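You operate a simulated robot arm through the tools that you are given. There is no shell and no other tool.

You run a simulated two-armed robot. Do the job below in one go: nothing can be reset, and whatever is moved stays where it is left.

Task
Plug in the rack motor and try it till its lamp lights.
Fine: plug in, rack socket switch on, motor on; after, motor off, then rack socket switch off. Where these are worked on the way, their far stop is far enough and under half their travel is too little: rack socket switch.

The check looks at the end state, three seconds after you hand in, the way a careful person would. Anything else that was tipped, shoved, dropped, spilled or broken makes it a failure.

Robot
Two 7-joint arms with fingered hands on one trunk that stands fixed in place. Base frame: the origin is at the foot of the trunk, x ahead of it, y to its left, z up. Lengths are in m, angles in degrees, forces in N, time in s.
The left shoulder is at [0.022, 0.17, 1.398], the right one opposite. With the tool pointing down near the work surface each hand reaches from about 0.1 to 0.72 m from the base axis, measured 20 degrees to its own side. Payload 4 kg a hand.
The TCP of each hand is the grasp point between the finger pads, 0.026 m short of the fingertips. In the tool frame z runs along the fingers and y along their closing line. The gripper opens to 0.132 m. The gripper's body begins 0.073 m behind the TCP. The gripper is a hand of 4 fingers: y runs from the thumb to the fingers, the wrist lies at [0, 0, -0.224] in the tool frame, and closing takes about 1.5 s.
Orientation is that of the tool frame in the base frame, as a unit quaternion [w, x, y, z]. With the fingers straight down and closing along the base's y, the tool's x points along the base's -x, its y along +y and its z along -z.

Tools
- The arms move only by the tool nudge_tool. It takes "left_commands", "right_commands" or both (then of equal length, played together; a hand with none holds still); each is one flat list of numbers, 7 for each row, row after row: the shift along the base's x, y, z in m, then the turn, a rotation vector about the base's x, y, z in degrees, then the gripper command, from -1 (shut) to 1 (fully open), values between in proportion. In form: [x, y, z, ax, ay, az, jaw, x, y, z, ax, ay, az, jaw, ...]. A call has 1 to 20 rows; each row shifts and turns the commanded pose from where the row before left it. A row lasts 0.2 s, in which the tool goes at most 0.05 m and 8.6 degrees; a call with a longer step from one row to the next is refused whole, and so is a gripper value outside its range. Where a pose cannot be reached the arm comes as near as it can. A force on the tool above 70 N (or 10 N above the force at the start of the call, whichever is more), or a blocked arm, ends the call early, and 0.2 s more pass. Each finger travels about 0.045 m/s and halts on what it meets, pressing with about 29 N; the grip force reading is that of the motor and also rises with nothing between the fingers. The clock runs only during rows and for 0.2 s after the last one: add rows that do not move to give the fingers time. The reply holds the time, the measured pose of the TCP, the force on the tool along the base axes, the opening and the grip force, in the units named above and with some noise, with the torque about the TCP (base axes, N m) and any sound that the robot's microphone picked up.
- Cameras (640 x 400 px; columns grow to the right, rows downward): "scene" is now at [0.086, -0.052, 1.5694]; the picture's right is [-0.58, -0.82, 0.00], its down [-0.48, 0.34, -0.81] and it looks along [0.66, -0.46, -0.59] (base axes); focal length 316 px, centre (320, 200). "left" rides on the left gripper at [-0.068, 0.002, -0.097] in its tool frame; the picture's right is [-0.03, -1.00, 0.00], its down [0.82, -0.02, -0.58] and it looks along [0.58, -0.01, 0.82] (tool axes); focal length 270 px, centre (320, 200). "right" rides on the right gripper at [0.068, 0.002, -0.097] in its tool frame; the picture's right is [-0.03, 1.00, 0.00], its down [-0.82, -0.02, -0.58] and it looks along [-0.58, -0.01, 0.82] (tool axes); focal length 270 px, centre (320, 200). There is no depth. A picture from a camera that has moved, and an enlarged one, comes with that camera's place and axes in the base frame and with its lens.
- snapshot(camera): a new picture of that camera. It takes no simulated time.
- lift_body(by): slides the trunk up (or, below 0, down) by that many m; the arms and the scene camera ride with it, the base frame stays. It gives what a move gives, with no picture.
- set_grasp(shape, hand): the hand has 4 fingers and takes this shape, open, in about a second: jaw (thumb against the fingers, like two jaws); tri (thumb and two fingers); tip (a fingertip pinch); poke (one finger out to press); point (the index stretched); flat (the hand flat); cup (the hand cupped); fist (a fist). The gripper value then closes the fingers along that shape, each until it touches; the sizes above hold for jaw. It gives what a move gives, with no picture.
- head_to(pan, tilt): turns the head with the scene camera to pan (to the left, within 86 degrees either way) and tilt (down, from -29 to 69), counted from straight ahead of the robot. It gives what a move gives.
- zoom(camera, box): a new picture of the part [left, top, right, bottom] of that camera's present view, enlarged. It takes no simulated time.
- close_job(): hands the job in; it is judged then, once.

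Places have to be worked out from the pictures, the camera data and where the tool is seen. Open the grippers and draw the arms clear of the work before you hand the job in, unless the task says otherwise.

The tools are called by a JSON object that holds its "method" and its "body". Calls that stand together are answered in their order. nudge_tool: Moves the arms, as the interface text tells. Its arguments: {"type":"object","properties":{"left_commands":{"type":"array","items":{"type":"number"}},"right_commands":{"type":"array","items":{"type":"number"}}},"required":[]} The other tools are called the same way: lift_body (by) slides the trunk up or down; set_grasp (shape, hand) gives the hand a shape; head_to (pan, tilt) turns the head that bears the scene camera; snapshot (camera) takes a picture; zoom (camera, box) takes an enlarged picture of a part of a camera's view; close_job () hands the job in.

At the start:

```text
time_s: 0.0
left_position: [0.4706, -0.0334, 1.3277]
left_orientation: [0.001, 0.001, 1.0, -0.001]
left_ft_force: [-0.7, -0.6, -0.5]
left_ft_torque: [0.01, 0.03, -0.03]
left_opening: 0.1319
left_finger_force: 0.1
left_shape: jaw
right_position: [0.3513, -0.4379, 1.2883]
right_orientation: [0.0, 0.0, 1.0, 0.0]
right_ft_force: [0.1, 1.4, -0.1]
right_ft_torque: [-0.01, 0.0, -0.02]
right_opening: 0.1318
right_finger_force: 0.0
right_shape: jaw
trunk travel left (down, up): [-0.625, 0.13]
head pan, tilt: [-35.1, 36.3]
```

scene: 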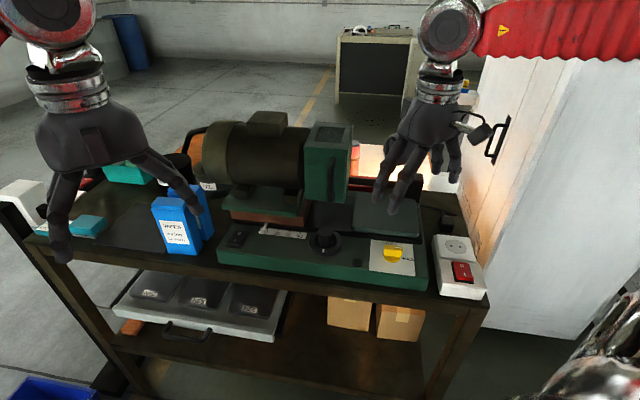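
right: 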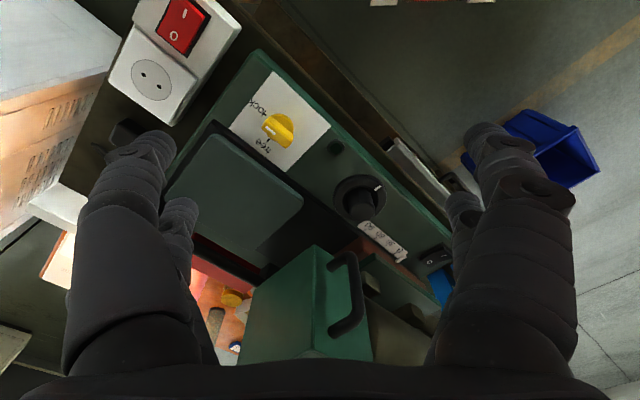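
left: 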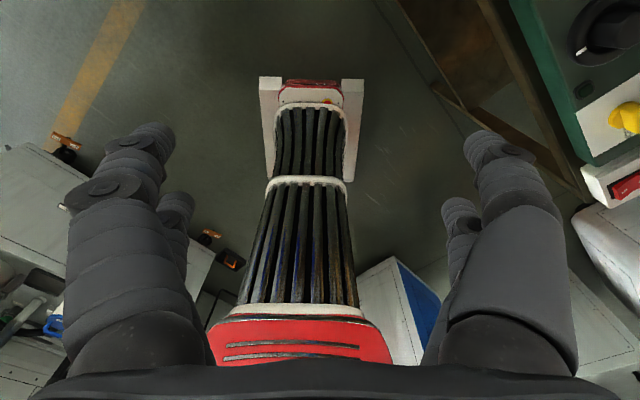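

The scene shows a bench with a motor, a green control panel with a switch, knob and yellow selector, and a socket with a red rocker. I'll look closer before moving.

{"method": "zoom", "body": {"camera": "scene", "box": [340, 150, 500, 310]}}

{"method": "zoom", "body": {"camera": "scene", "box": [180, 100, 360, 280]}}

{"method": "zoom", "body": {"camera": "right", "box": [80, 0, 480, 300]}}

{"method": "zoom", "body": {"camera": "scene", "box": [0, 130, 240, 280]}}

```text
2.50 times, centred on (420, 230) of scene
camera zoom: at [0.086, -0.052, 1.5694], right [-0.58, -0.82, 0.0], down [-0.48, 0.34, -0.81], along [0.66, -0.46, -0.59], focal length 789 px, centre (70, 125)
```

zoom: 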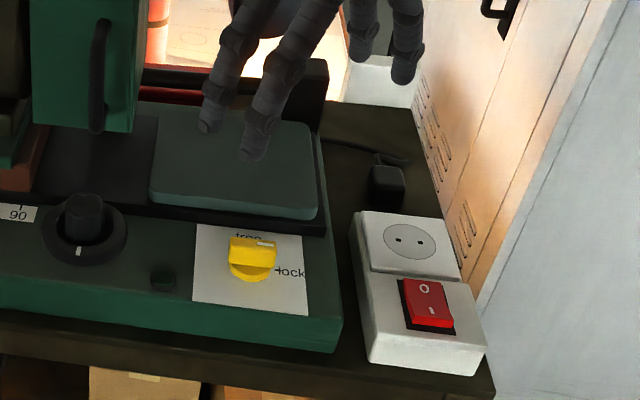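

```text
2.22 times, centred on (270, 190) of scene
camera zoom: at [0.086, -0.052, 1.5694], right [-0.58, -0.82, 0.0], down [-0.48, 0.34, -0.81], along [0.66, -0.46, -0.59], focal length 701 px, centre (431, 222)
```

zoom: 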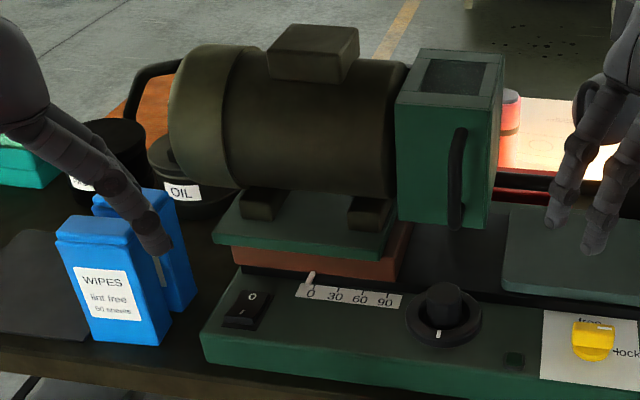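

```text
1.33 times, centred on (280, 150) of right
camera zoom: at [0.2822, -0.4348, 1.3843], right [0.03, 1.0, 0.0], down [0.82, -0.02, 0.58], along [0.58, -0.01, -0.82], focal length 360 px, centre (373, 267)
```

zoom: 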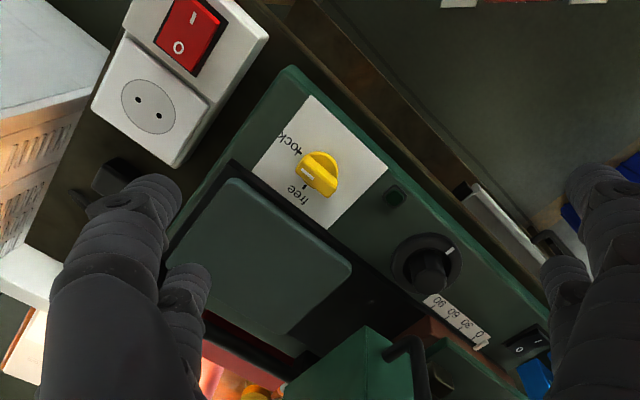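

```text
2.67 times, centred on (120, 205) of scene
camera zoom: at [0.086, -0.052, 1.5694], right [-0.58, -0.82, 0.0], down [-0.48, 0.34, -0.81], along [0.66, -0.46, -0.59], focal length 841 px, centre (853, 187)
```

zoom: 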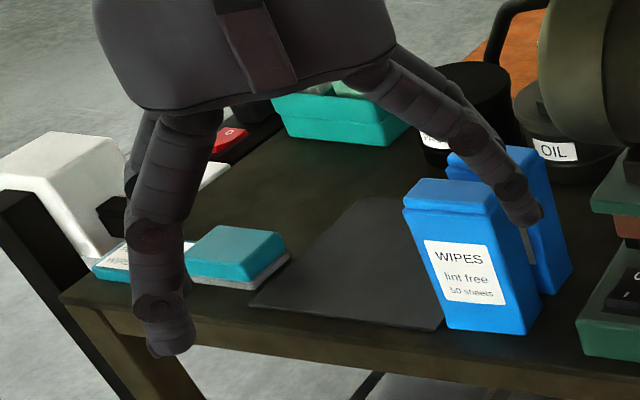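

The socket works out at about (0.35, -0.64, 1.03) and a black plug lies beyond it near (0.425, -0.72, 1.0). I'll turn the head toward them to see better.

{"method": "head_to", "body": {"pan": -58, "tilt": 42}}

{"method": "snapshot", "body": {"camera": "scene"}}

{"method": "zoom", "body": {"camera": "scene", "box": [240, 120, 400, 280]}}

```text
time_s: 0.9
left_position: [0.4703, -0.0321, 1.3289]
left_orientation: [0.0, 0.0, 1.0, 0.0]
left_ft_force: [-0.3, 0.0, 0.0]
left_ft_torque: [-0.01, 0.0, -0.01]
left_opening: 0.1317
left_finger_force: 0.0
left_shape: jaw
right_position: [0.3529, -0.4371, 1.2887]
right_orientation: [0.0, 0.0, 1.0, 0.0]
right_ft_force: [0.0, -0.4, -0.5]
right_ft_torque: [-0.01, 0.03, -0.02]
right_opening: 0.1319
right_finger_force: 0.0
right_shape: jaw
trunk travel left (down, up): [-0.625, 0.13]
head pan, tilt: [-58.0, 42.0]
```

```text
taken
camera scene: at [0.059, -0.0726, 1.5608], right [-0.85, -0.53, 0.0], down [-0.36, 0.57, -0.74], along [0.39, -0.63, -0.67], focal length 316 px, centre (320, 200)
```

scene: 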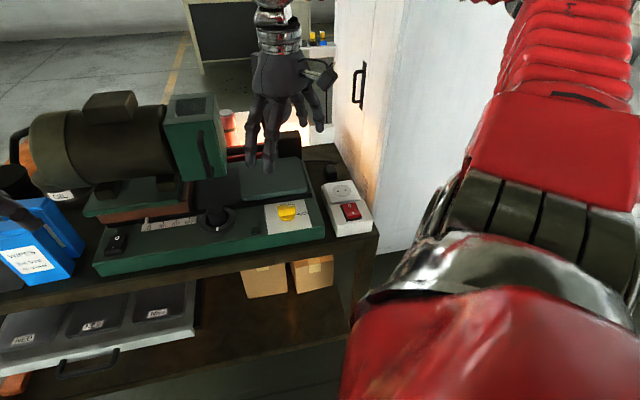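

```text
2.50 times, centred on (320, 200) of scene
camera zoom: at [0.059, -0.0726, 1.5608], right [-0.85, -0.53, 0.0], down [-0.36, 0.57, -0.74], along [0.39, -0.63, -0.67], focal length 789 px, centre (320, 200)
```

zoom: 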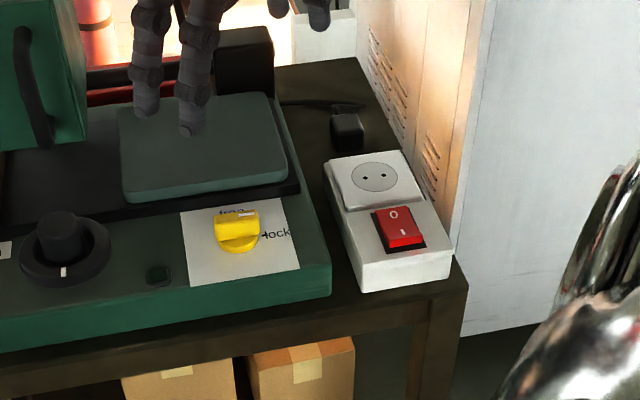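

The plug is a black block behind the white socket, lying on the bench. I'll move the right hand over there and turn it about 45 degrees clockwise for a close look along the bench's depth.

{"method": "nudge_tool", "body": {"right_commands": [-0.012, -0.0235, 0.005, 0, 0, -7.5, 1, -0.012, -0.0235, 0.005, 0, 0, -7.5, 1, -0.012, -0.0235, 0.005, 0, 0, -7.5, 1, -0.012, -0.0235, 0.005, 0, 0, -7.5, 1, -0.012, -0.0235, 0, 0, 0, -7.5, 1, -0.012, -0.0235, 0, 0, 0, -7.5, 1, 0, 0, 0, 0, 0, 0, 1]}}

{"method": "snapshot", "body": {"camera": "right"}}

{"method": "snapshot", "body": {"camera": "scene"}}

```text
time_s: 2.5
left_position: [0.4705, -0.0325, 1.3275]
left_orientation: [-0.001, 0.0, 1.0, 0.0]
left_ft_force: [-0.4, -0.2, 0.3]
left_ft_torque: [0.04, -0.01, -0.01]
left_opening: 0.1321
left_finger_force: 0.0
left_shape: jaw
right_position: [0.2799, -0.5776, 1.3073]
right_orientation: [0.0, 0.384, 0.923, 0.0]
right_ft_force: [0.4, 0.1, 0.5]
right_ft_torque: [-0.02, -0.01, -0.02]
right_opening: 0.1318
right_finger_force: 0.1
right_shape: jaw
trunk travel left (down, up): [-0.625, 0.13]
head pan, tilt: [-58.0, 42.0]
```

```text
taken
camera right: at [0.2318, -0.5273, 1.4041], right [0.73, 0.69, 0.0], down [0.56, -0.59, 0.58], along [0.4, -0.42, -0.82], focal length 270 px, centre (320, 200)
```

right: 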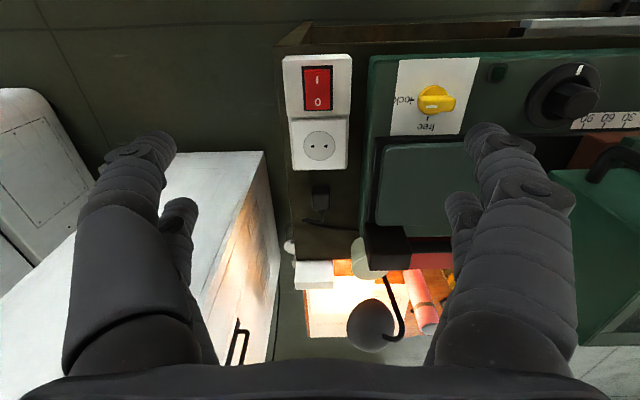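

```text
taken
camera scene: at [0.0591, -0.0725, 1.5608], right [-0.85, -0.53, 0.0], down [-0.36, 0.57, -0.74], along [0.39, -0.63, -0.67], focal length 316 px, centre (320, 200)
```

scene: 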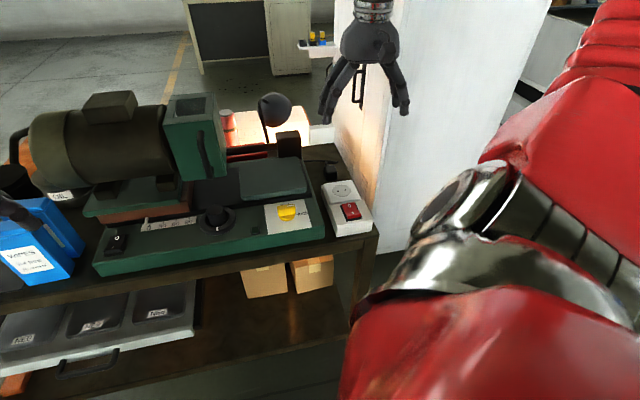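

The hand is now square to the bench. I'll zoom in on the plug, the socket and the panel.

{"method": "zoom", "body": {"camera": "right", "box": [260, 40, 420, 240]}}

{"method": "zoom", "body": {"camera": "right", "box": [280, 160, 380, 240]}}

{"method": "zoom", "body": {"camera": "scene", "box": [260, 120, 400, 240]}}

{"method": "zoom", "body": {"camera": "scene", "box": [80, 170, 320, 280]}}

```text
2.00 times, centred on (340, 140) of right
camera zoom: at [0.2318, -0.5273, 1.4041], right [0.73, 0.69, 0.0], down [0.56, -0.59, 0.58], along [0.4, -0.42, -0.82], focal length 541 px, centre (280, 320)
```

zoom: 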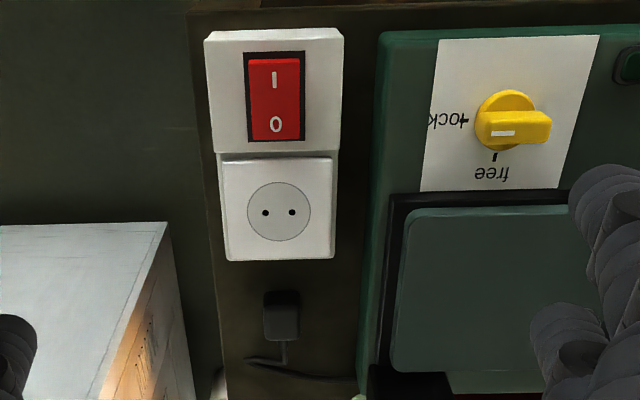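

```text
5.00 times, centred on (330, 200) of right
camera zoom: at [0.2318, -0.5273, 1.4041], right [0.73, 0.69, 0.0], down [0.56, -0.59, 0.58], along [0.4, -0.42, -0.82], focal length 1351 px, centre (270, 200)
```

zoom: 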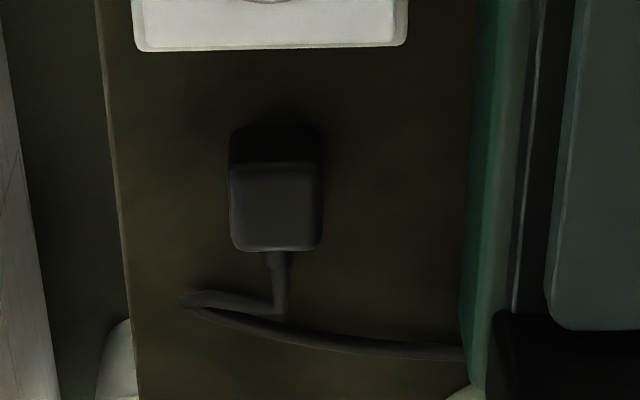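

```text
3.33 times, centred on (330, 180) of scene
camera zoom: at [0.0591, -0.0725, 1.5608], right [-0.85, -0.53, 0.0], down [-0.36, 0.57, -0.74], along [0.39, -0.63, -0.67], focal length 1052 px, centre (287, 267)
```

zoom: 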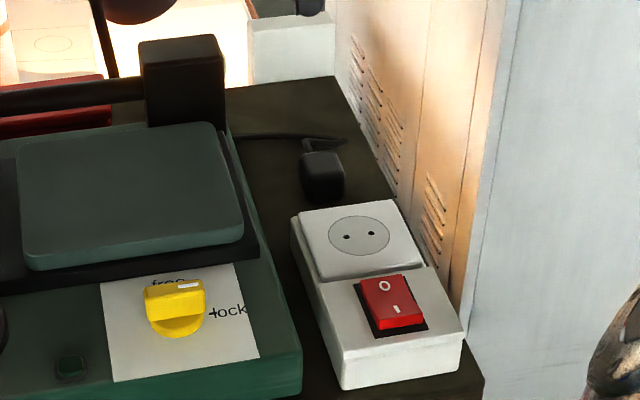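

```text
2.67 times, centred on (200, 225) of scene
camera zoom: at [0.0591, -0.0725, 1.5608], right [-0.85, -0.53, 0.0], down [-0.36, 0.57, -0.74], along [0.39, -0.63, -0.67], focal length 841 px, centre (640, 133)
```

zoom: 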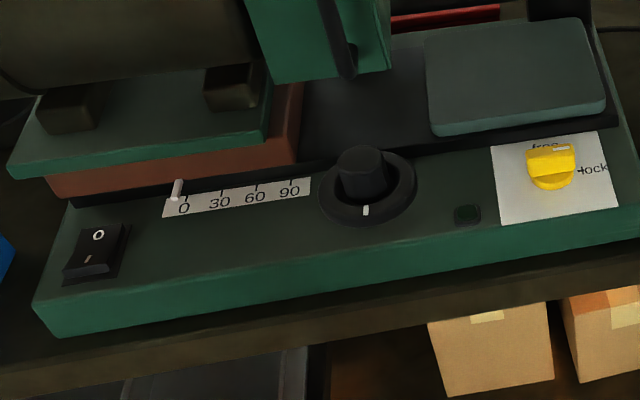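

The bench top works out at z≈0.967. The plug body is about 34×41×27 mm, centred near (0.435, -0.738), with its front toward the socket, and the socket faces up. I'll lower the trunk for reach, since nothing is under either hand.

{"method": "lift_body", "body": {"by": -0.12}}

{"method": "snapshot", "body": {"camera": "right"}}

{"method": "zoom", "body": {"camera": "right", "box": [240, 100, 400, 280]}}

```text
time_s: 4.0
left_position: [0.4705, -0.0335, 1.2074]
left_orientation: [0.0, 0.0, 1.0, 0.0]
left_ft_force: [0.4, -0.7, -0.2]
left_ft_torque: [0.0, 0.02, -0.03]
left_opening: 0.132
left_finger_force: 0.0
left_shape: jaw
right_position: [0.2798, -0.5776, 1.1882]
right_orientation: [-0.001, 0.383, 0.924, 0.0]
right_ft_force: [-0.2, 0.9, -0.2]
right_ft_torque: [0.02, -0.01, 0.0]
right_opening: 0.132
right_finger_force: 0.1
right_shape: jaw
trunk travel left (down, up): [-0.505, 0.25]
head pan, tilt: [-58.0, 42.0]
```

```text
taken
camera right: at [0.2313, -0.5277, 1.285], right [0.72, 0.69, 0.0], down [0.56, -0.59, 0.58], along [0.4, -0.42, -0.82], focal length 270 px, centre (320, 200)
```

right: 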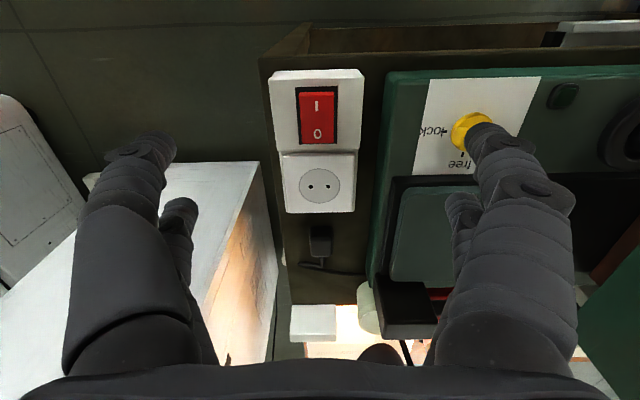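

```text
2.22 times, centred on (320, 190) of right
camera zoom: at [0.2313, -0.5277, 1.285], right [0.72, 0.69, 0.0], down [0.56, -0.59, 0.58], along [0.4, -0.42, -0.82], focal length 601 px, centre (320, 222)
```

zoom: 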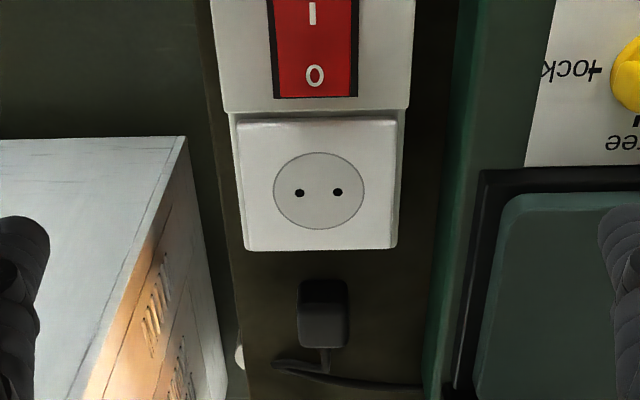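

The socket face is at about (0.354, -0.660, 1.002), and two views agree that the plug centre is at (0.436, -0.739, 0.980). I'll go above the plug with the fingers half open and check it closely, including where its pins are.

{"method": "nudge_tool", "body": {"right_commands": [0.026, -0.027, 0, 0, 0, 0, 0.5, 0.026, -0.027, -0.005, 0, 0, 0, 0, 0.026, -0.027, -0.015, 0, 0, 0, 0, 0.026, -0.027, -0.015, 0, 0, 0, 0, 0.026, -0.027, -0.015, 0, 0, 0, 0, 0.026, -0.0265, -0.015, 0, 0, 0, 0, 0, 0, 0, 0, 0, 0, 0]}}

{"method": "snapshot", "body": {"camera": "right"}}

{"method": "snapshot", "body": {"camera": "scene"}}

```text
time_s: 5.6
left_position: [0.468, -0.0319, 1.2075]
left_orientation: [0.0, 0.0, 1.0, 0.0]
left_ft_force: [0.1, 0.9, 0.1]
left_ft_torque: [-0.01, -0.02, 0.02]
left_opening: 0.1318
left_finger_force: 0.1
left_shape: jaw
right_position: [0.4331, -0.7404, 1.1227]
right_orientation: [0.0, 0.382, 0.924, 0.001]
right_ft_force: [-0.4, 0.1, 0.5]
right_ft_torque: [0.0, 0.01, -0.01]
right_opening: 0.0667
right_finger_force: 0.0
right_shape: jaw
trunk travel left (down, up): [-0.505, 0.25]
head pan, tilt: [-58.0, 42.0]
```

```text
taken
camera right: at [0.3863, -0.6892, 1.2195], right [0.72, 0.69, 0.0], down [0.56, -0.59, 0.58], along [0.4, -0.42, -0.82], focal length 270 px, centre (320, 200)
```

right: 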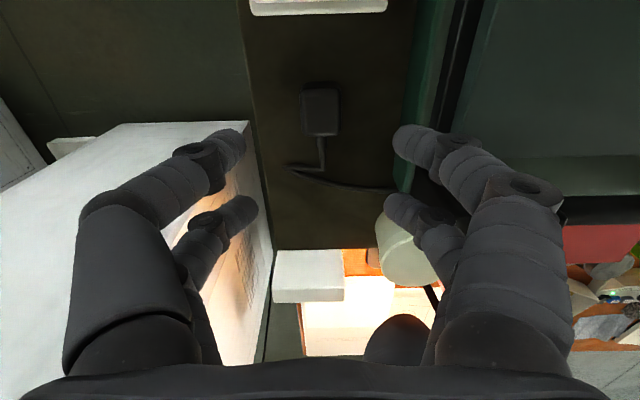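

```text
taken
camera scene: at [0.0652, -0.072, 1.4406], right [-0.85, -0.53, 0.0], down [-0.35, 0.57, -0.74], along [0.39, -0.63, -0.67], focal length 316 px, centre (320, 200)
```

scene: 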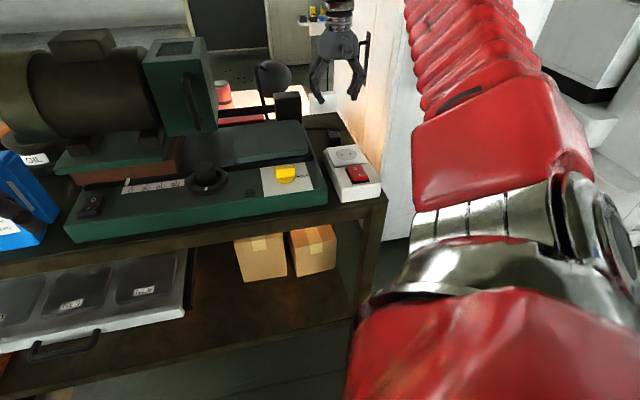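

The hand is above the plug and the arm reaches. I'll zoom in on the plug to see its pins.

{"method": "zoom", "body": {"camera": "right", "box": [280, 60, 360, 140]}}

{"method": "zoom", "body": {"camera": "scene", "box": [300, 80, 400, 210]}}

```text
5.00 times, centred on (320, 100) of right
camera zoom: at [0.3863, -0.6892, 1.2195], right [0.72, 0.69, 0.0], down [0.56, -0.59, 0.58], along [0.4, -0.42, -0.82], focal length 1351 px, centre (320, 700)
```

zoom: 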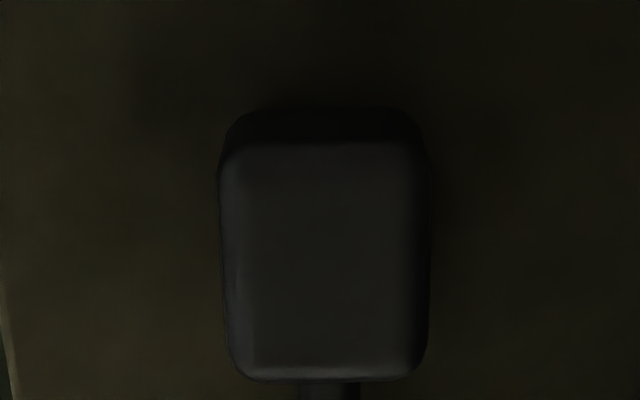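

```text
3.08 times, centred on (350, 145) of scene
camera zoom: at [0.0652, -0.072, 1.4406], right [-0.85, -0.53, 0.0], down [-0.35, 0.57, -0.74], along [0.39, -0.63, -0.67], focal length 971 px, centre (228, 369)
```

zoom: 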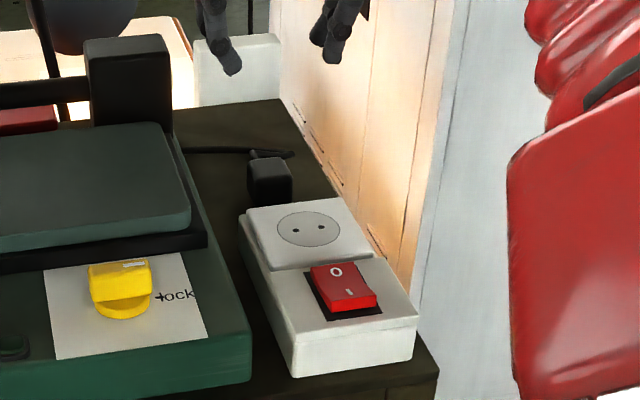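

No pins show on the plug's front, so they may point down underneath the body. I'll tilt the hand 40° forward and come in from the front to view the plug from a low angle.

{"method": "nudge_tool", "body": {"right_commands": [-0.005, 0.005, 0, -5.66, -5.66, 0, 0, -0.005, 0.005, 0, -5.66, -5.66, 0, 0, -0.005, 0.005, -0.01, -5.66, -5.66, 0, 0, -0.005, 0.007, -0.026, -5.66, -5.66, 0, 0, -0.005, 0.007, -0.026, -5.66, -5.66, 0, 0, 0, 0, 0, 0, 0, 0, 0]}}

{"method": "snapshot", "body": {"camera": "right"}}

{"method": "zoom", "body": {"camera": "right", "box": [240, 200, 400, 360]}}

```text
time_s: 7.0
left_position: [0.4687, -0.0331, 1.2075]
left_orientation: [0.0, 0.0, 1.0, 0.0]
left_ft_force: [0.2, 0.6, 0.2]
left_ft_torque: [0.03, -0.04, 0.0]
left_opening: 0.1321
left_finger_force: 0.0
left_shape: jaw
right_position: [0.4083, -0.7109, 1.0607]
right_orientation: [0.316, 0.36, 0.868, -0.131]
right_ft_force: [-0.1, -1.2, 1.0]
right_ft_torque: [0.02, 0.01, -0.02]
right_opening: 0.0663
right_finger_force: 0.1
right_shape: jaw
trunk travel left (down, up): [-0.505, 0.25]
head pan, tilt: [-58.0, 42.0]
```

```text
taken
camera right: at [0.328, -0.6278, 1.0909], right [0.72, 0.69, 0.02], down [0.16, -0.19, 0.97], along [0.67, -0.69, -0.25], focal length 270 px, centre (320, 200)
```

right: 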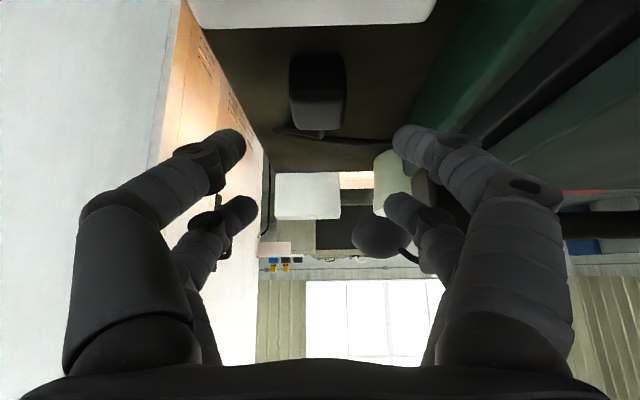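

```text
2.50 times, centred on (320, 280) of right
camera zoom: at [0.328, -0.6278, 1.0909], right [0.72, 0.69, 0.02], down [0.16, -0.19, 0.97], along [0.67, -0.69, -0.25], focal length 676 px, centre (320, 0)
```

zoom: 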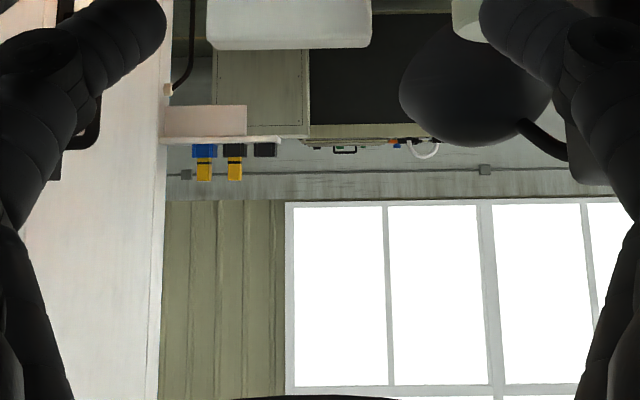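

This picture is upside-down, with the plug at the upper middle. Zooming in on it.

{"method": "zoom", "body": {"camera": "right", "box": [265, 35, 375, 155]}}

```text
3.33 times, centred on (320, 95) of right
camera zoom: at [0.328, -0.6278, 1.0909], right [0.72, 0.69, 0.02], down [0.16, -0.19, 0.97], along [0.67, -0.69, -0.25], focal length 901 px, centre (320, 550)
```

zoom: 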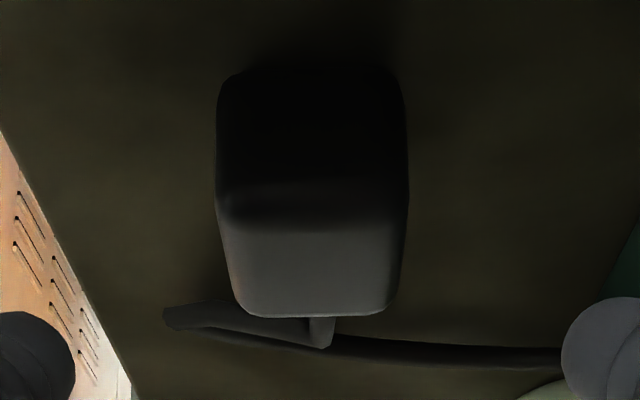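

The bench top comes out at z≈0.960, so the plug body seems to rest directly on it. I'll magnify the shadowed front face more.

{"method": "zoom", "body": {"camera": "right", "box": [285, 40, 355, 110]}}

{"method": "zoom", "body": {"camera": "scene", "box": [310, 115, 360, 165]}}

```text
5.71 times, centred on (320, 75) of right
camera zoom: at [0.328, -0.6278, 1.0909], right [0.72, 0.69, 0.02], down [0.16, -0.19, 0.97], along [0.67, -0.69, -0.25], focal length 1544 px, centre (320, 914)
```

zoom: 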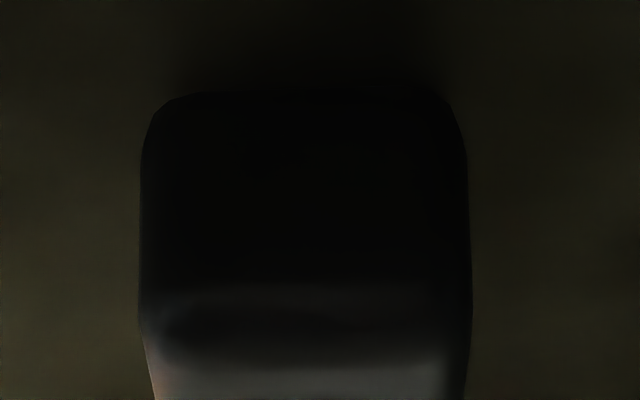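

```text
8.00 times, centred on (335, 140) of scene
camera zoom: at [0.0654, -0.0726, 1.4406], right [-0.85, -0.53, 0.0], down [-0.35, 0.57, -0.74], along [0.39, -0.63, -0.67], focal length 2524 px, centre (200, 680)
```

zoom: 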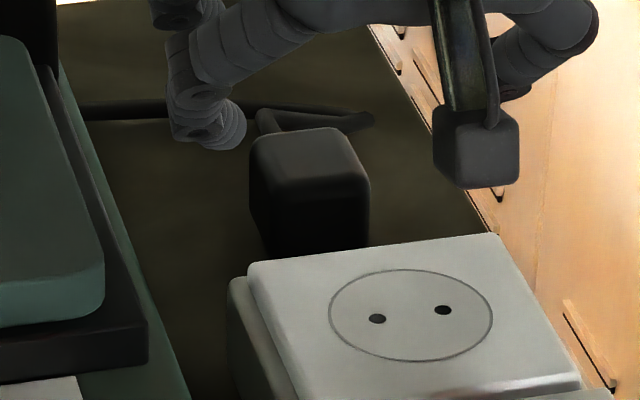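

Still no pins visible, so they're probably underneath. I'll straighten the hand above the plug centre at about (0.440, -0.744) and check the alignment before grasping.

{"method": "nudge_tool", "body": {"right_commands": [0.006, -0.006, 0.005, 5.66, 5.66, 0, 0, 0.006, -0.006, 0, 5.66, 5.66, 0, 0, 0.006, -0.007, 0, 5.66, 5.66, 0, 0, 0.006, -0.007, -0.005, 5.66, 5.66, 0, 0, 0.007, -0.007, -0.01, 5.66, 5.66, 0, 0, 0, 0, 0, 0, 0, 0, 0]}}

{"method": "snapshot", "body": {"camera": "right"}}

{"method": "zoom", "body": {"camera": "scene", "box": [280, 60, 400, 200]}}

```text
time_s: 8.4
left_position: [0.4687, -0.0317, 1.2081]
left_orientation: [0.0, 0.0, 1.0, 0.0]
left_ft_force: [0.2, 0.7, -0.1]
left_ft_torque: [0.0, 0.0, 0.02]
left_opening: 0.1319
left_finger_force: 0.0
left_shape: jaw
right_position: [0.4402, -0.7435, 1.0524]
right_orientation: [0.0, 0.383, 0.924, 0.001]
right_ft_force: [0.6, -0.6, -0.3]
right_ft_torque: [0.01, -0.03, 0.0]
right_opening: 0.0667
right_finger_force: 0.0
right_shape: jaw
trunk travel left (down, up): [-0.505, 0.25]
head pan, tilt: [-58.0, 42.0]
```

```text
taken
camera right: at [0.3924, -0.6925, 1.1486], right [0.72, 0.69, 0.0], down [0.56, -0.59, 0.58], along [0.4, -0.42, -0.82], focal length 270 px, centre (320, 200)
```

right: 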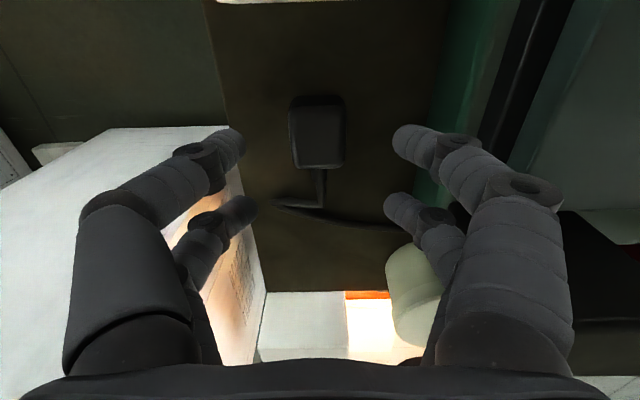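

```text
2.86 times, centred on (340, 130) of scene
camera zoom: at [0.0654, -0.0717, 1.4406], right [-0.85, -0.53, 0.0], down [-0.35, 0.57, -0.74], along [0.39, -0.63, -0.67], focal length 901 px, centre (263, 400)
```

zoom: 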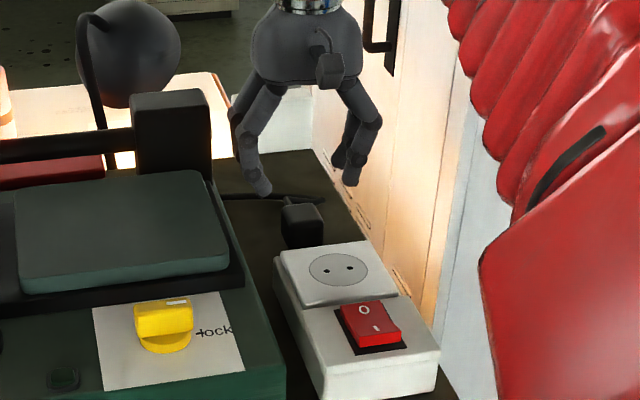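

The plug sits between the fingers, within a few mm of centre. I'll go down to just above the bench and close on it.

{"method": "nudge_tool", "body": {"right_commands": [-0.002, 0.001, -0.03, 0, 0, 0, 0, 0, 0, -0.022, 0, 0, 0, 0, 0, 0, -0.01, 0, 0, 0, 0, 0, 0, 0, 0, 0, 0, 0]}}

{"method": "snapshot", "body": {"camera": "right"}}

{"method": "zoom", "body": {"camera": "scene", "box": [300, 80, 380, 180]}}

```text
time_s: 9.4
left_position: [0.4706, -0.033, 1.2083]
left_orientation: [-0.001, 0.0, 1.0, 0.0]
left_ft_force: [-0.7, 0.0, 0.4]
left_ft_torque: [-0.03, 0.04, -0.03]
left_opening: 0.1318
left_finger_force: 0.1
left_shape: jaw
right_position: [0.4381, -0.7436, 0.9886]
right_orientation: [0.0, 0.383, 0.924, 0.0]
right_ft_force: [1.2, 0.4, -1.0]
right_ft_torque: [-0.03, -0.05, -0.01]
right_opening: 0.0664
right_finger_force: 0.0
right_shape: jaw
trunk travel left (down, up): [-0.505, 0.25]
head pan, tilt: [-58.0, 42.0]
```

```text
taken
camera right: at [0.3914, -0.6927, 1.0858], right [0.72, 0.69, 0.0], down [0.56, -0.59, 0.58], along [0.4, -0.42, -0.82], focal length 270 px, centre (320, 200)
```

right: 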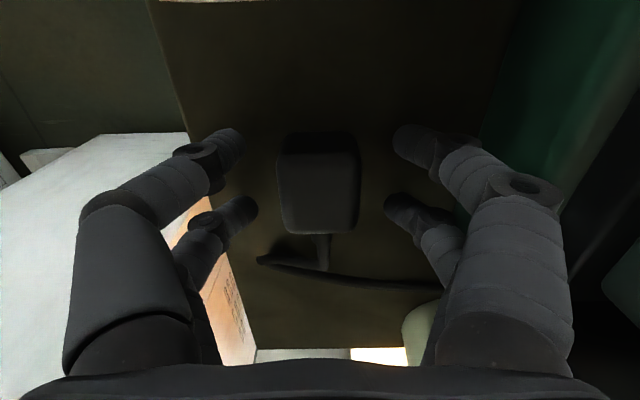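

```text
4.00 times, centred on (340, 130) of scene
camera zoom: at [0.0668, -0.0725, 1.4405], right [-0.85, -0.53, 0.0], down [-0.35, 0.57, -0.74], along [0.39, -0.63, -0.67], focal length 1262 px, centre (240, 480)
```

zoom: 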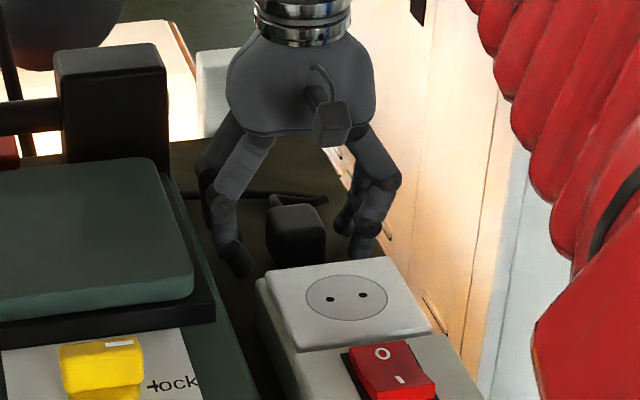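

The plug is centred between the fingers. Closing now, then a small lift.

{"method": "nudge_tool", "body": {"right_commands": [0, 0, 0, 0, 0, 0, -0.4, 0, 0, 0, 0, 0, 0, -0.8, 0, 0, 0, 0, 0, 0, -1, 0, 0, 0, 0, 0, 0, -1, 0, 0, 0, 0, 0, 0, -1, 0, 0, 0, 0, 0, 0, -1]}}

{"method": "nudge_tool", "body": {"right_commands": [0, 0, 0.02, 0, 0, 0, -1, 0, 0, 0.03, 0, 0, 0, -1, 0, 0, 0.03, 0, 0, 0, -1, 0, 0, 0, 0, 0, 0, -1]}}

{"method": "snapshot", "body": {"camera": "right"}}

{"method": "zoom", "body": {"camera": "scene", "box": [300, 60, 380, 160]}}

```text
time_s: 10.8
left_position: [0.4705, -0.0331, 1.2073]
left_orientation: [-0.001, 0.0, 1.0, -0.001]
left_ft_force: [0.0, -0.7, 0.7]
left_ft_torque: [0.01, -0.01, -0.02]
left_opening: 0.1318
left_finger_force: 0.0
left_shape: jaw
right_position: [0.439, -0.743, 0.9895]
right_orientation: [-0.001, 0.383, 0.924, 0.0]
right_ft_force: [-0.1, -0.9, 0.0]
right_ft_torque: [0.01, 0.01, 0.03]
right_opening: 0.0296
right_finger_force: 29.1
right_shape: jaw
trunk travel left (down, up): [-0.505, 0.25]
head pan, tilt: [-58.0, 42.0]
```

```text
time_s: 11.8
left_position: [0.4714, -0.0336, 1.2066]
left_orientation: [-0.001, 0.0, 1.0, 0.001]
left_ft_force: [-0.5, -0.1, 0.2]
left_ft_torque: [0.02, -0.02, 0.0]
left_opening: 0.132
left_finger_force: 0.1
left_shape: jaw
right_position: [0.441, -0.7433, 1.069]
right_orientation: [-0.001, 0.383, 0.924, 0.0]
right_ft_force: [1.0, 0.4, -1.8]
right_ft_torque: [0.01, -0.02, 0.02]
right_opening: 0.0293
right_finger_force: 29.0
right_shape: jaw
trunk travel left (down, up): [-0.505, 0.25]
head pan, tilt: [-58.0, 42.0]
```

```text
taken
camera right: at [0.3917, -0.6928, 1.1657], right [0.72, 0.69, 0.0], down [0.56, -0.59, 0.58], along [0.4, -0.42, -0.82], focal length 270 px, centre (320, 200)
```

right: 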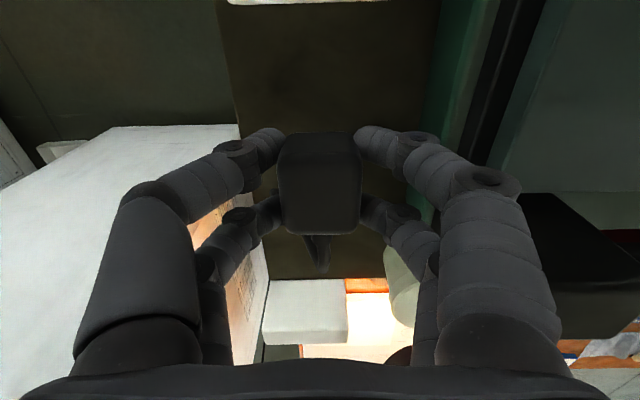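

```text
4.00 times, centred on (340, 110) of scene
camera zoom: at [0.0673, -0.0731, 1.4404], right [-0.85, -0.53, 0.0], down [-0.36, 0.57, -0.74], along [0.39, -0.63, -0.67], focal length 1262 px, centre (240, 560)
```

zoom: 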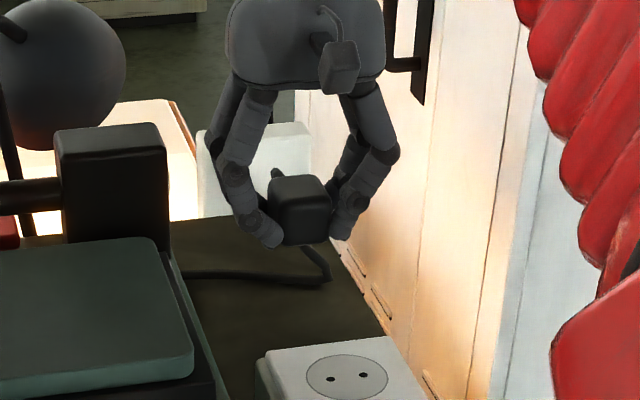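

The plug is held and lifted, but no pins are visible yet. I'll bring it up a little toward the robot and tilt the fingers back so its underside shows to the scene camera.

{"method": "nudge_tool", "body": {"right_commands": [-0.014, 0.014, 0.01, 5.66, 5.66, 0, -1, -0.014, 0.014, 0.01, 5.66, 5.66, 0, -1, -0.014, 0.014, 0.01, 5.66, 5.66, 0, -1, -0.014, 0.014, 0, 5.66, 5.66, 0, -1, 0, 0, 0, 0, 0, 0, -1]}}

{"method": "snapshot", "body": {"camera": "scene"}}

{"method": "zoom", "body": {"camera": "scene", "box": [300, 80, 380, 160]}}

{"method": "snapshot", "body": {"camera": "right"}}

```text
time_s: 13.0
left_position: [0.4712, -0.0335, 1.2066]
left_orientation: [0.0, 0.0, 1.0, 0.0]
left_ft_force: [0.0, 0.6, -0.3]
left_ft_torque: [0.03, 0.04, 0.01]
left_opening: 0.1319
left_finger_force: 0.1
left_shape: jaw
right_position: [0.3736, -0.6844, 1.1328]
right_orientation: [-0.255, 0.368, 0.888, 0.106]
right_ft_force: [-0.2, 0.4, -1.1]
right_ft_torque: [-0.03, -0.01, -0.03]
right_opening: 0.0295
right_finger_force: 29.0
right_shape: jaw
right hand out of reach, approached as far as the arm can: row 4
trunk travel left (down, up): [-0.505, 0.25]
head pan, tilt: [-58.0, 42.0]
```

```text
taken
camera scene: at [0.0675, -0.0734, 1.4404], right [-0.85, -0.53, 0.0], down [-0.36, 0.57, -0.74], along [0.39, -0.63, -0.67], focal length 316 px, centre (320, 200)
```

scene: 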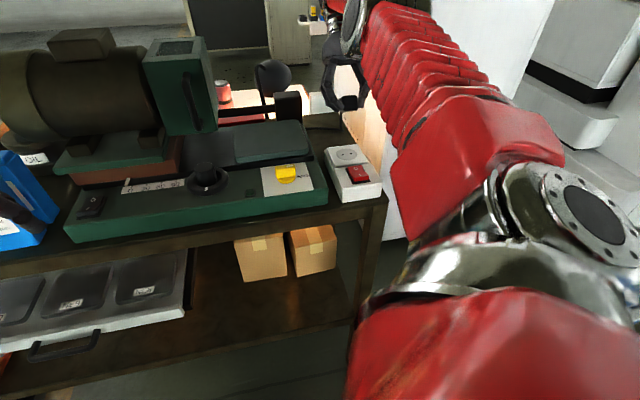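

```text
5.00 times, centred on (340, 120) of scene
camera zoom: at [0.0675, -0.0734, 1.4404], right [-0.85, -0.53, 0.0], down [-0.36, 0.57, -0.74], along [0.39, -0.63, -0.67], focal length 1578 px, centre (220, 600)
```

zoom: 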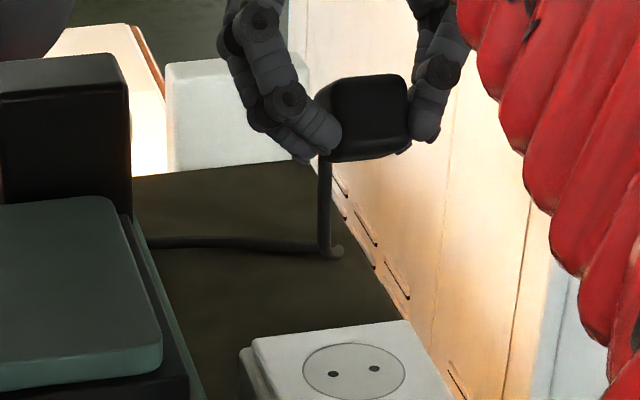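

```text
taken
camera right: at [0.3698, -0.6771, 1.2515], right [0.72, 0.69, -0.01], down [0.69, -0.72, 0.06], along [0.03, -0.05, -1.0], focal length 270 px, centre (320, 200)
```

right: 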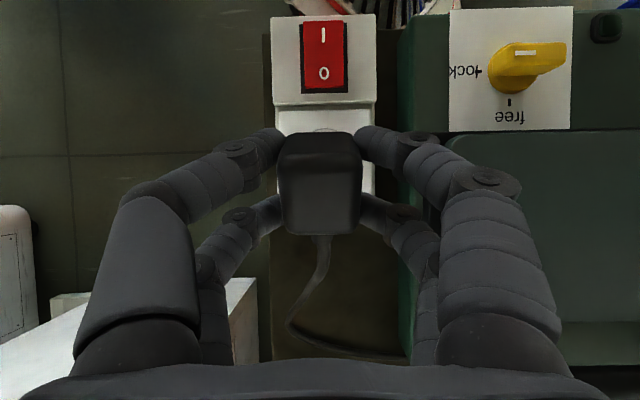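

The plug is tilted so its front and underside face the camera. Zooming in further to look for pins.

{"method": "zoom", "body": {"camera": "scene", "box": [335, 85, 365, 117]}}

{"method": "zoom", "body": {"camera": "right", "box": [260, 110, 380, 250]}}

```text
12.50 times, centred on (350, 101) of scene
camera zoom: at [0.0675, -0.0734, 1.4404], right [-0.85, -0.53, 0.0], down [-0.36, 0.57, -0.74], along [0.39, -0.63, -0.67], focal length 3944 px, centre (-55, 1438)
```

zoom: 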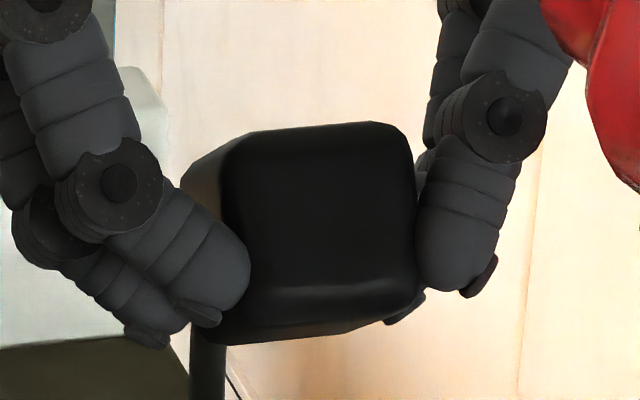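

```text
2.86 times, centred on (320, 180) of right
camera zoom: at [0.3698, -0.6771, 1.2515], right [0.72, 0.69, -0.01], down [0.69, -0.72, 0.06], along [0.03, -0.05, -1.0], focal length 772 px, centre (320, 257)
```

zoom: 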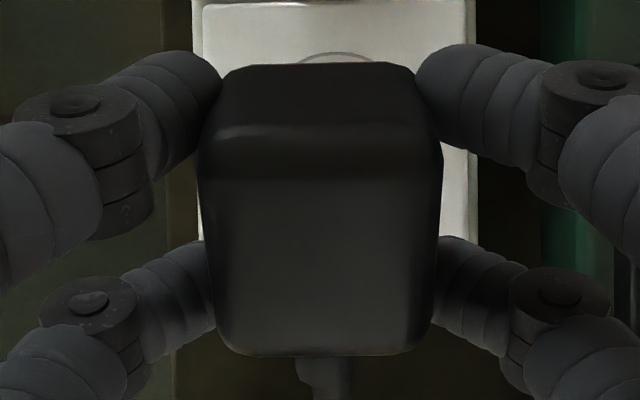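

The plug body shows no pins on any visible face: it is a square block of about 30×30×40 mm with the cable at its tail. I'll straighten the hand first and then move toward the socket.

{"method": "nudge_tool", "body": {"right_commands": [0, 0, 0, -5.66, -5.66, 0, -1, 0, 0, 0, -5.66, -5.66, 0, -1, 0, 0, 0, -5.66, -5.66, 0, -1, 0, 0, 0, -5.66, -5.66, 0, -1, 0, 0, 0, 0, 0, 0, -1]}}

{"method": "snapshot", "body": {"camera": "right"}}

{"method": "zoom", "body": {"camera": "scene", "box": [300, 80, 400, 200]}}

```text
time_s: 14.2
left_position: [0.4714, -0.0332, 1.2075]
left_orientation: [-0.001, 0.0, 1.0, 0.0]
left_ft_force: [0.6, -0.8, -0.8]
left_ft_torque: [-0.03, 0.02, 0.03]
left_opening: 0.1318
left_finger_force: 0.0
left_shape: jaw
right_position: [0.3741, -0.6843, 1.1323]
right_orientation: [0.0, 0.382, 0.924, 0.0]
right_ft_force: [0.1, 0.6, -1.2]
right_ft_torque: [-0.02, -0.02, -0.02]
right_opening: 0.0294
right_finger_force: 29.5
right_shape: jaw
trunk travel left (down, up): [-0.505, 0.25]
head pan, tilt: [-58.0, 42.0]
```

```text
taken
camera right: at [0.3261, -0.633, 1.2294], right [0.72, 0.69, 0.0], down [0.56, -0.59, 0.58], along [0.4, -0.42, -0.82], focal length 270 px, centre (320, 200)
```

right: 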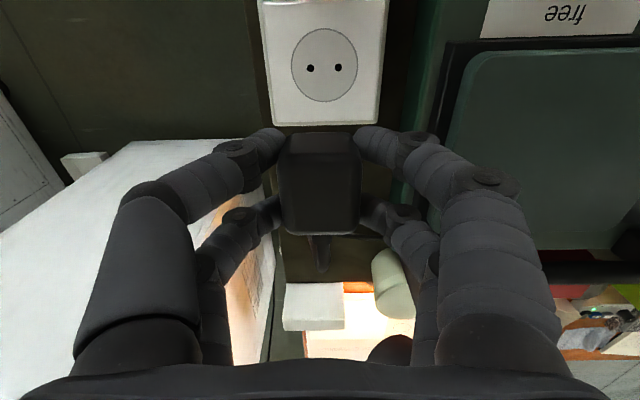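

```text
3.33 times, centred on (350, 140) of scene
camera zoom: at [0.0678, -0.0732, 1.4403], right [-0.85, -0.53, 0.0], down [-0.36, 0.57, -0.74], along [0.39, -0.63, -0.67], focal length 1052 px, centre (220, 400)
```

zoom: 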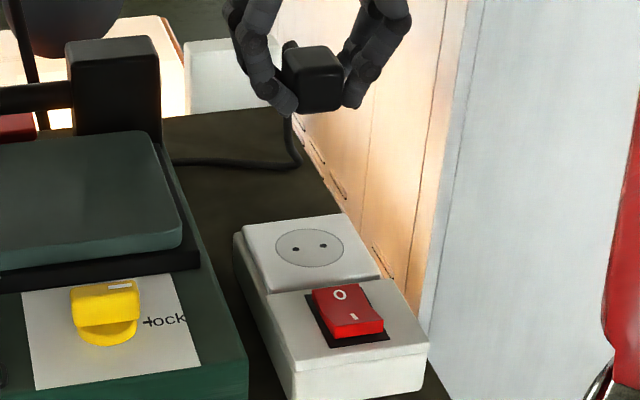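

The hand is upright again and the socket centre now resolves to (0.354, -0.657, 1.004). I'll move the plug over the socket, about 25 mm above the face.

{"method": "nudge_tool", "body": {"right_commands": [-0.006, 0.008, 0, 0, 0, 0, -1, -0.006, 0.008, -0.022, 0, 0, 0, -1, -0.006, 0.0083, -0.025, 0, 0, 0, -1, 0, 0, -0.025, 0, 0, 0, -1, 0, 0, 0, 0, 0, 0, -1]}}

{"method": "snapshot", "body": {"camera": "right"}}

{"method": "zoom", "body": {"camera": "scene", "box": [300, 80, 400, 200]}}

```text
time_s: 15.4
left_position: [0.4696, -0.0326, 1.2075]
left_orientation: [0.0, 0.0, 1.0, 0.0]
left_ft_force: [0.1, 0.5, -0.8]
left_ft_torque: [0.0, -0.01, 0.01]
left_opening: 0.1316
left_finger_force: 0.0
left_shape: jaw
right_position: [0.3545, -0.6578, 1.0615]
right_orientation: [0.0, 0.383, 0.924, 0.001]
right_ft_force: [-0.5, 0.7, -0.7]
right_ft_torque: [-0.04, 0.02, -0.02]
right_opening: 0.0296
right_finger_force: 28.7
right_shape: jaw
trunk travel left (down, up): [-0.505, 0.25]
head pan, tilt: [-58.0, 42.0]
```

```text
taken
camera right: at [0.3066, -0.6067, 1.1584], right [0.73, 0.69, 0.0], down [0.56, -0.59, 0.58], along [0.4, -0.42, -0.82], focal length 270 px, centre (320, 200)
```

right: 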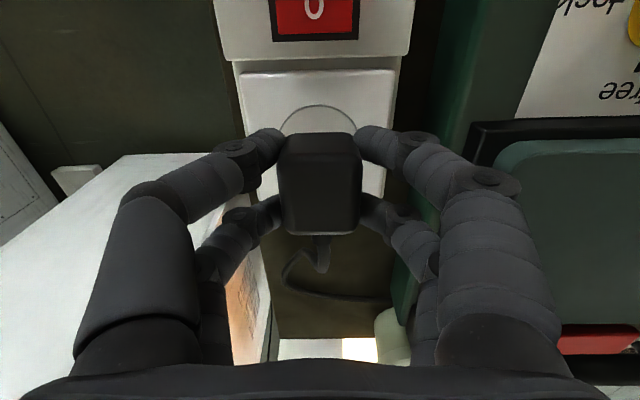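

```text
3.33 times, centred on (350, 140) of scene
camera zoom: at [0.0664, -0.0721, 1.4405], right [-0.85, -0.53, 0.0], down [-0.35, 0.57, -0.74], along [0.39, -0.63, -0.67], focal length 1052 px, centre (220, 400)
```

zoom: 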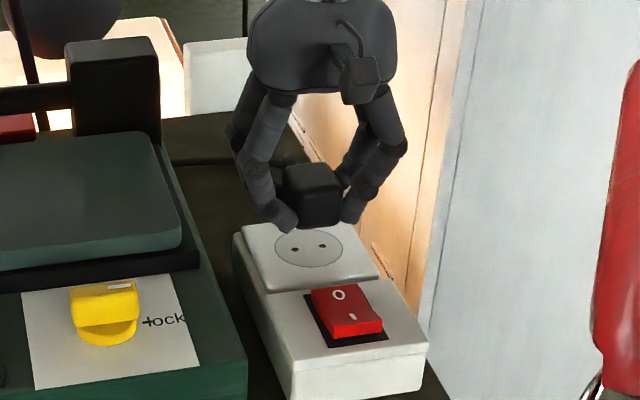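

The plug is centred laterally above the socket holes. I'll lower it gently and watch the forces and sounds.

{"method": "nudge_tool", "body": {"right_commands": [0.001, -0.001, -0.01, 0, 0, 0, -1, 0.001, -0.001, -0.01, 0, 0, 0, -1, 0, 0, -0.006, 0, 0, 0, -1, 0, 0, 0, 0, 0, 0, -1]}}

{"method": "snapshot", "body": {"camera": "right"}}

{"method": "zoom", "body": {"camera": "scene", "box": [320, 120, 380, 190]}}

```text
time_s: 16.4
left_position: [0.4711, -0.0329, 1.2073]
left_orientation: [0.0, 0.0, 1.0, 0.001]
left_ft_force: [-0.1, 0.4, 0.0]
left_ft_torque: [-0.02, -0.01, 0.01]
left_opening: 0.1318
left_finger_force: 0.0
left_shape: jaw
right_position: [0.3575, -0.66, 1.0361]
right_orientation: [0.0, 0.383, 0.924, 0.0]
right_ft_force: [-0.2, 0.1, 0.5]
right_ft_torque: [-0.02, 0.02, 0.01]
right_opening: 0.0294
right_finger_force: 29.3
right_shape: jaw
trunk travel left (down, up): [-0.505, 0.25]
head pan, tilt: [-58.0, 42.0]
```

```text
taken
camera right: at [0.3092, -0.6099, 1.1323], right [0.72, 0.69, 0.0], down [0.56, -0.59, 0.58], along [0.4, -0.42, -0.82], focal length 270 px, centre (320, 200)
```

right: 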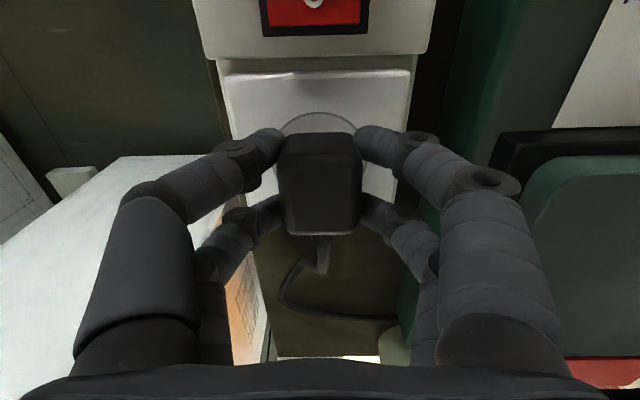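

```text
5.71 times, centred on (350, 155) of scene
camera zoom: at [0.0668, -0.0727, 1.4404], right [-0.85, -0.53, 0.0], down [-0.35, 0.57, -0.74], along [0.39, -0.63, -0.67], focal length 1803 px, centre (149, 457)
```

zoom: 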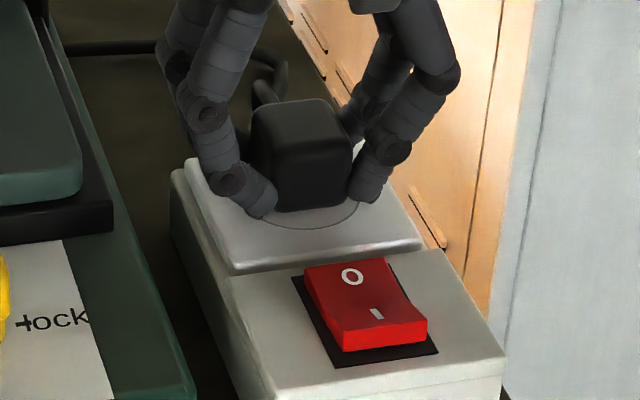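

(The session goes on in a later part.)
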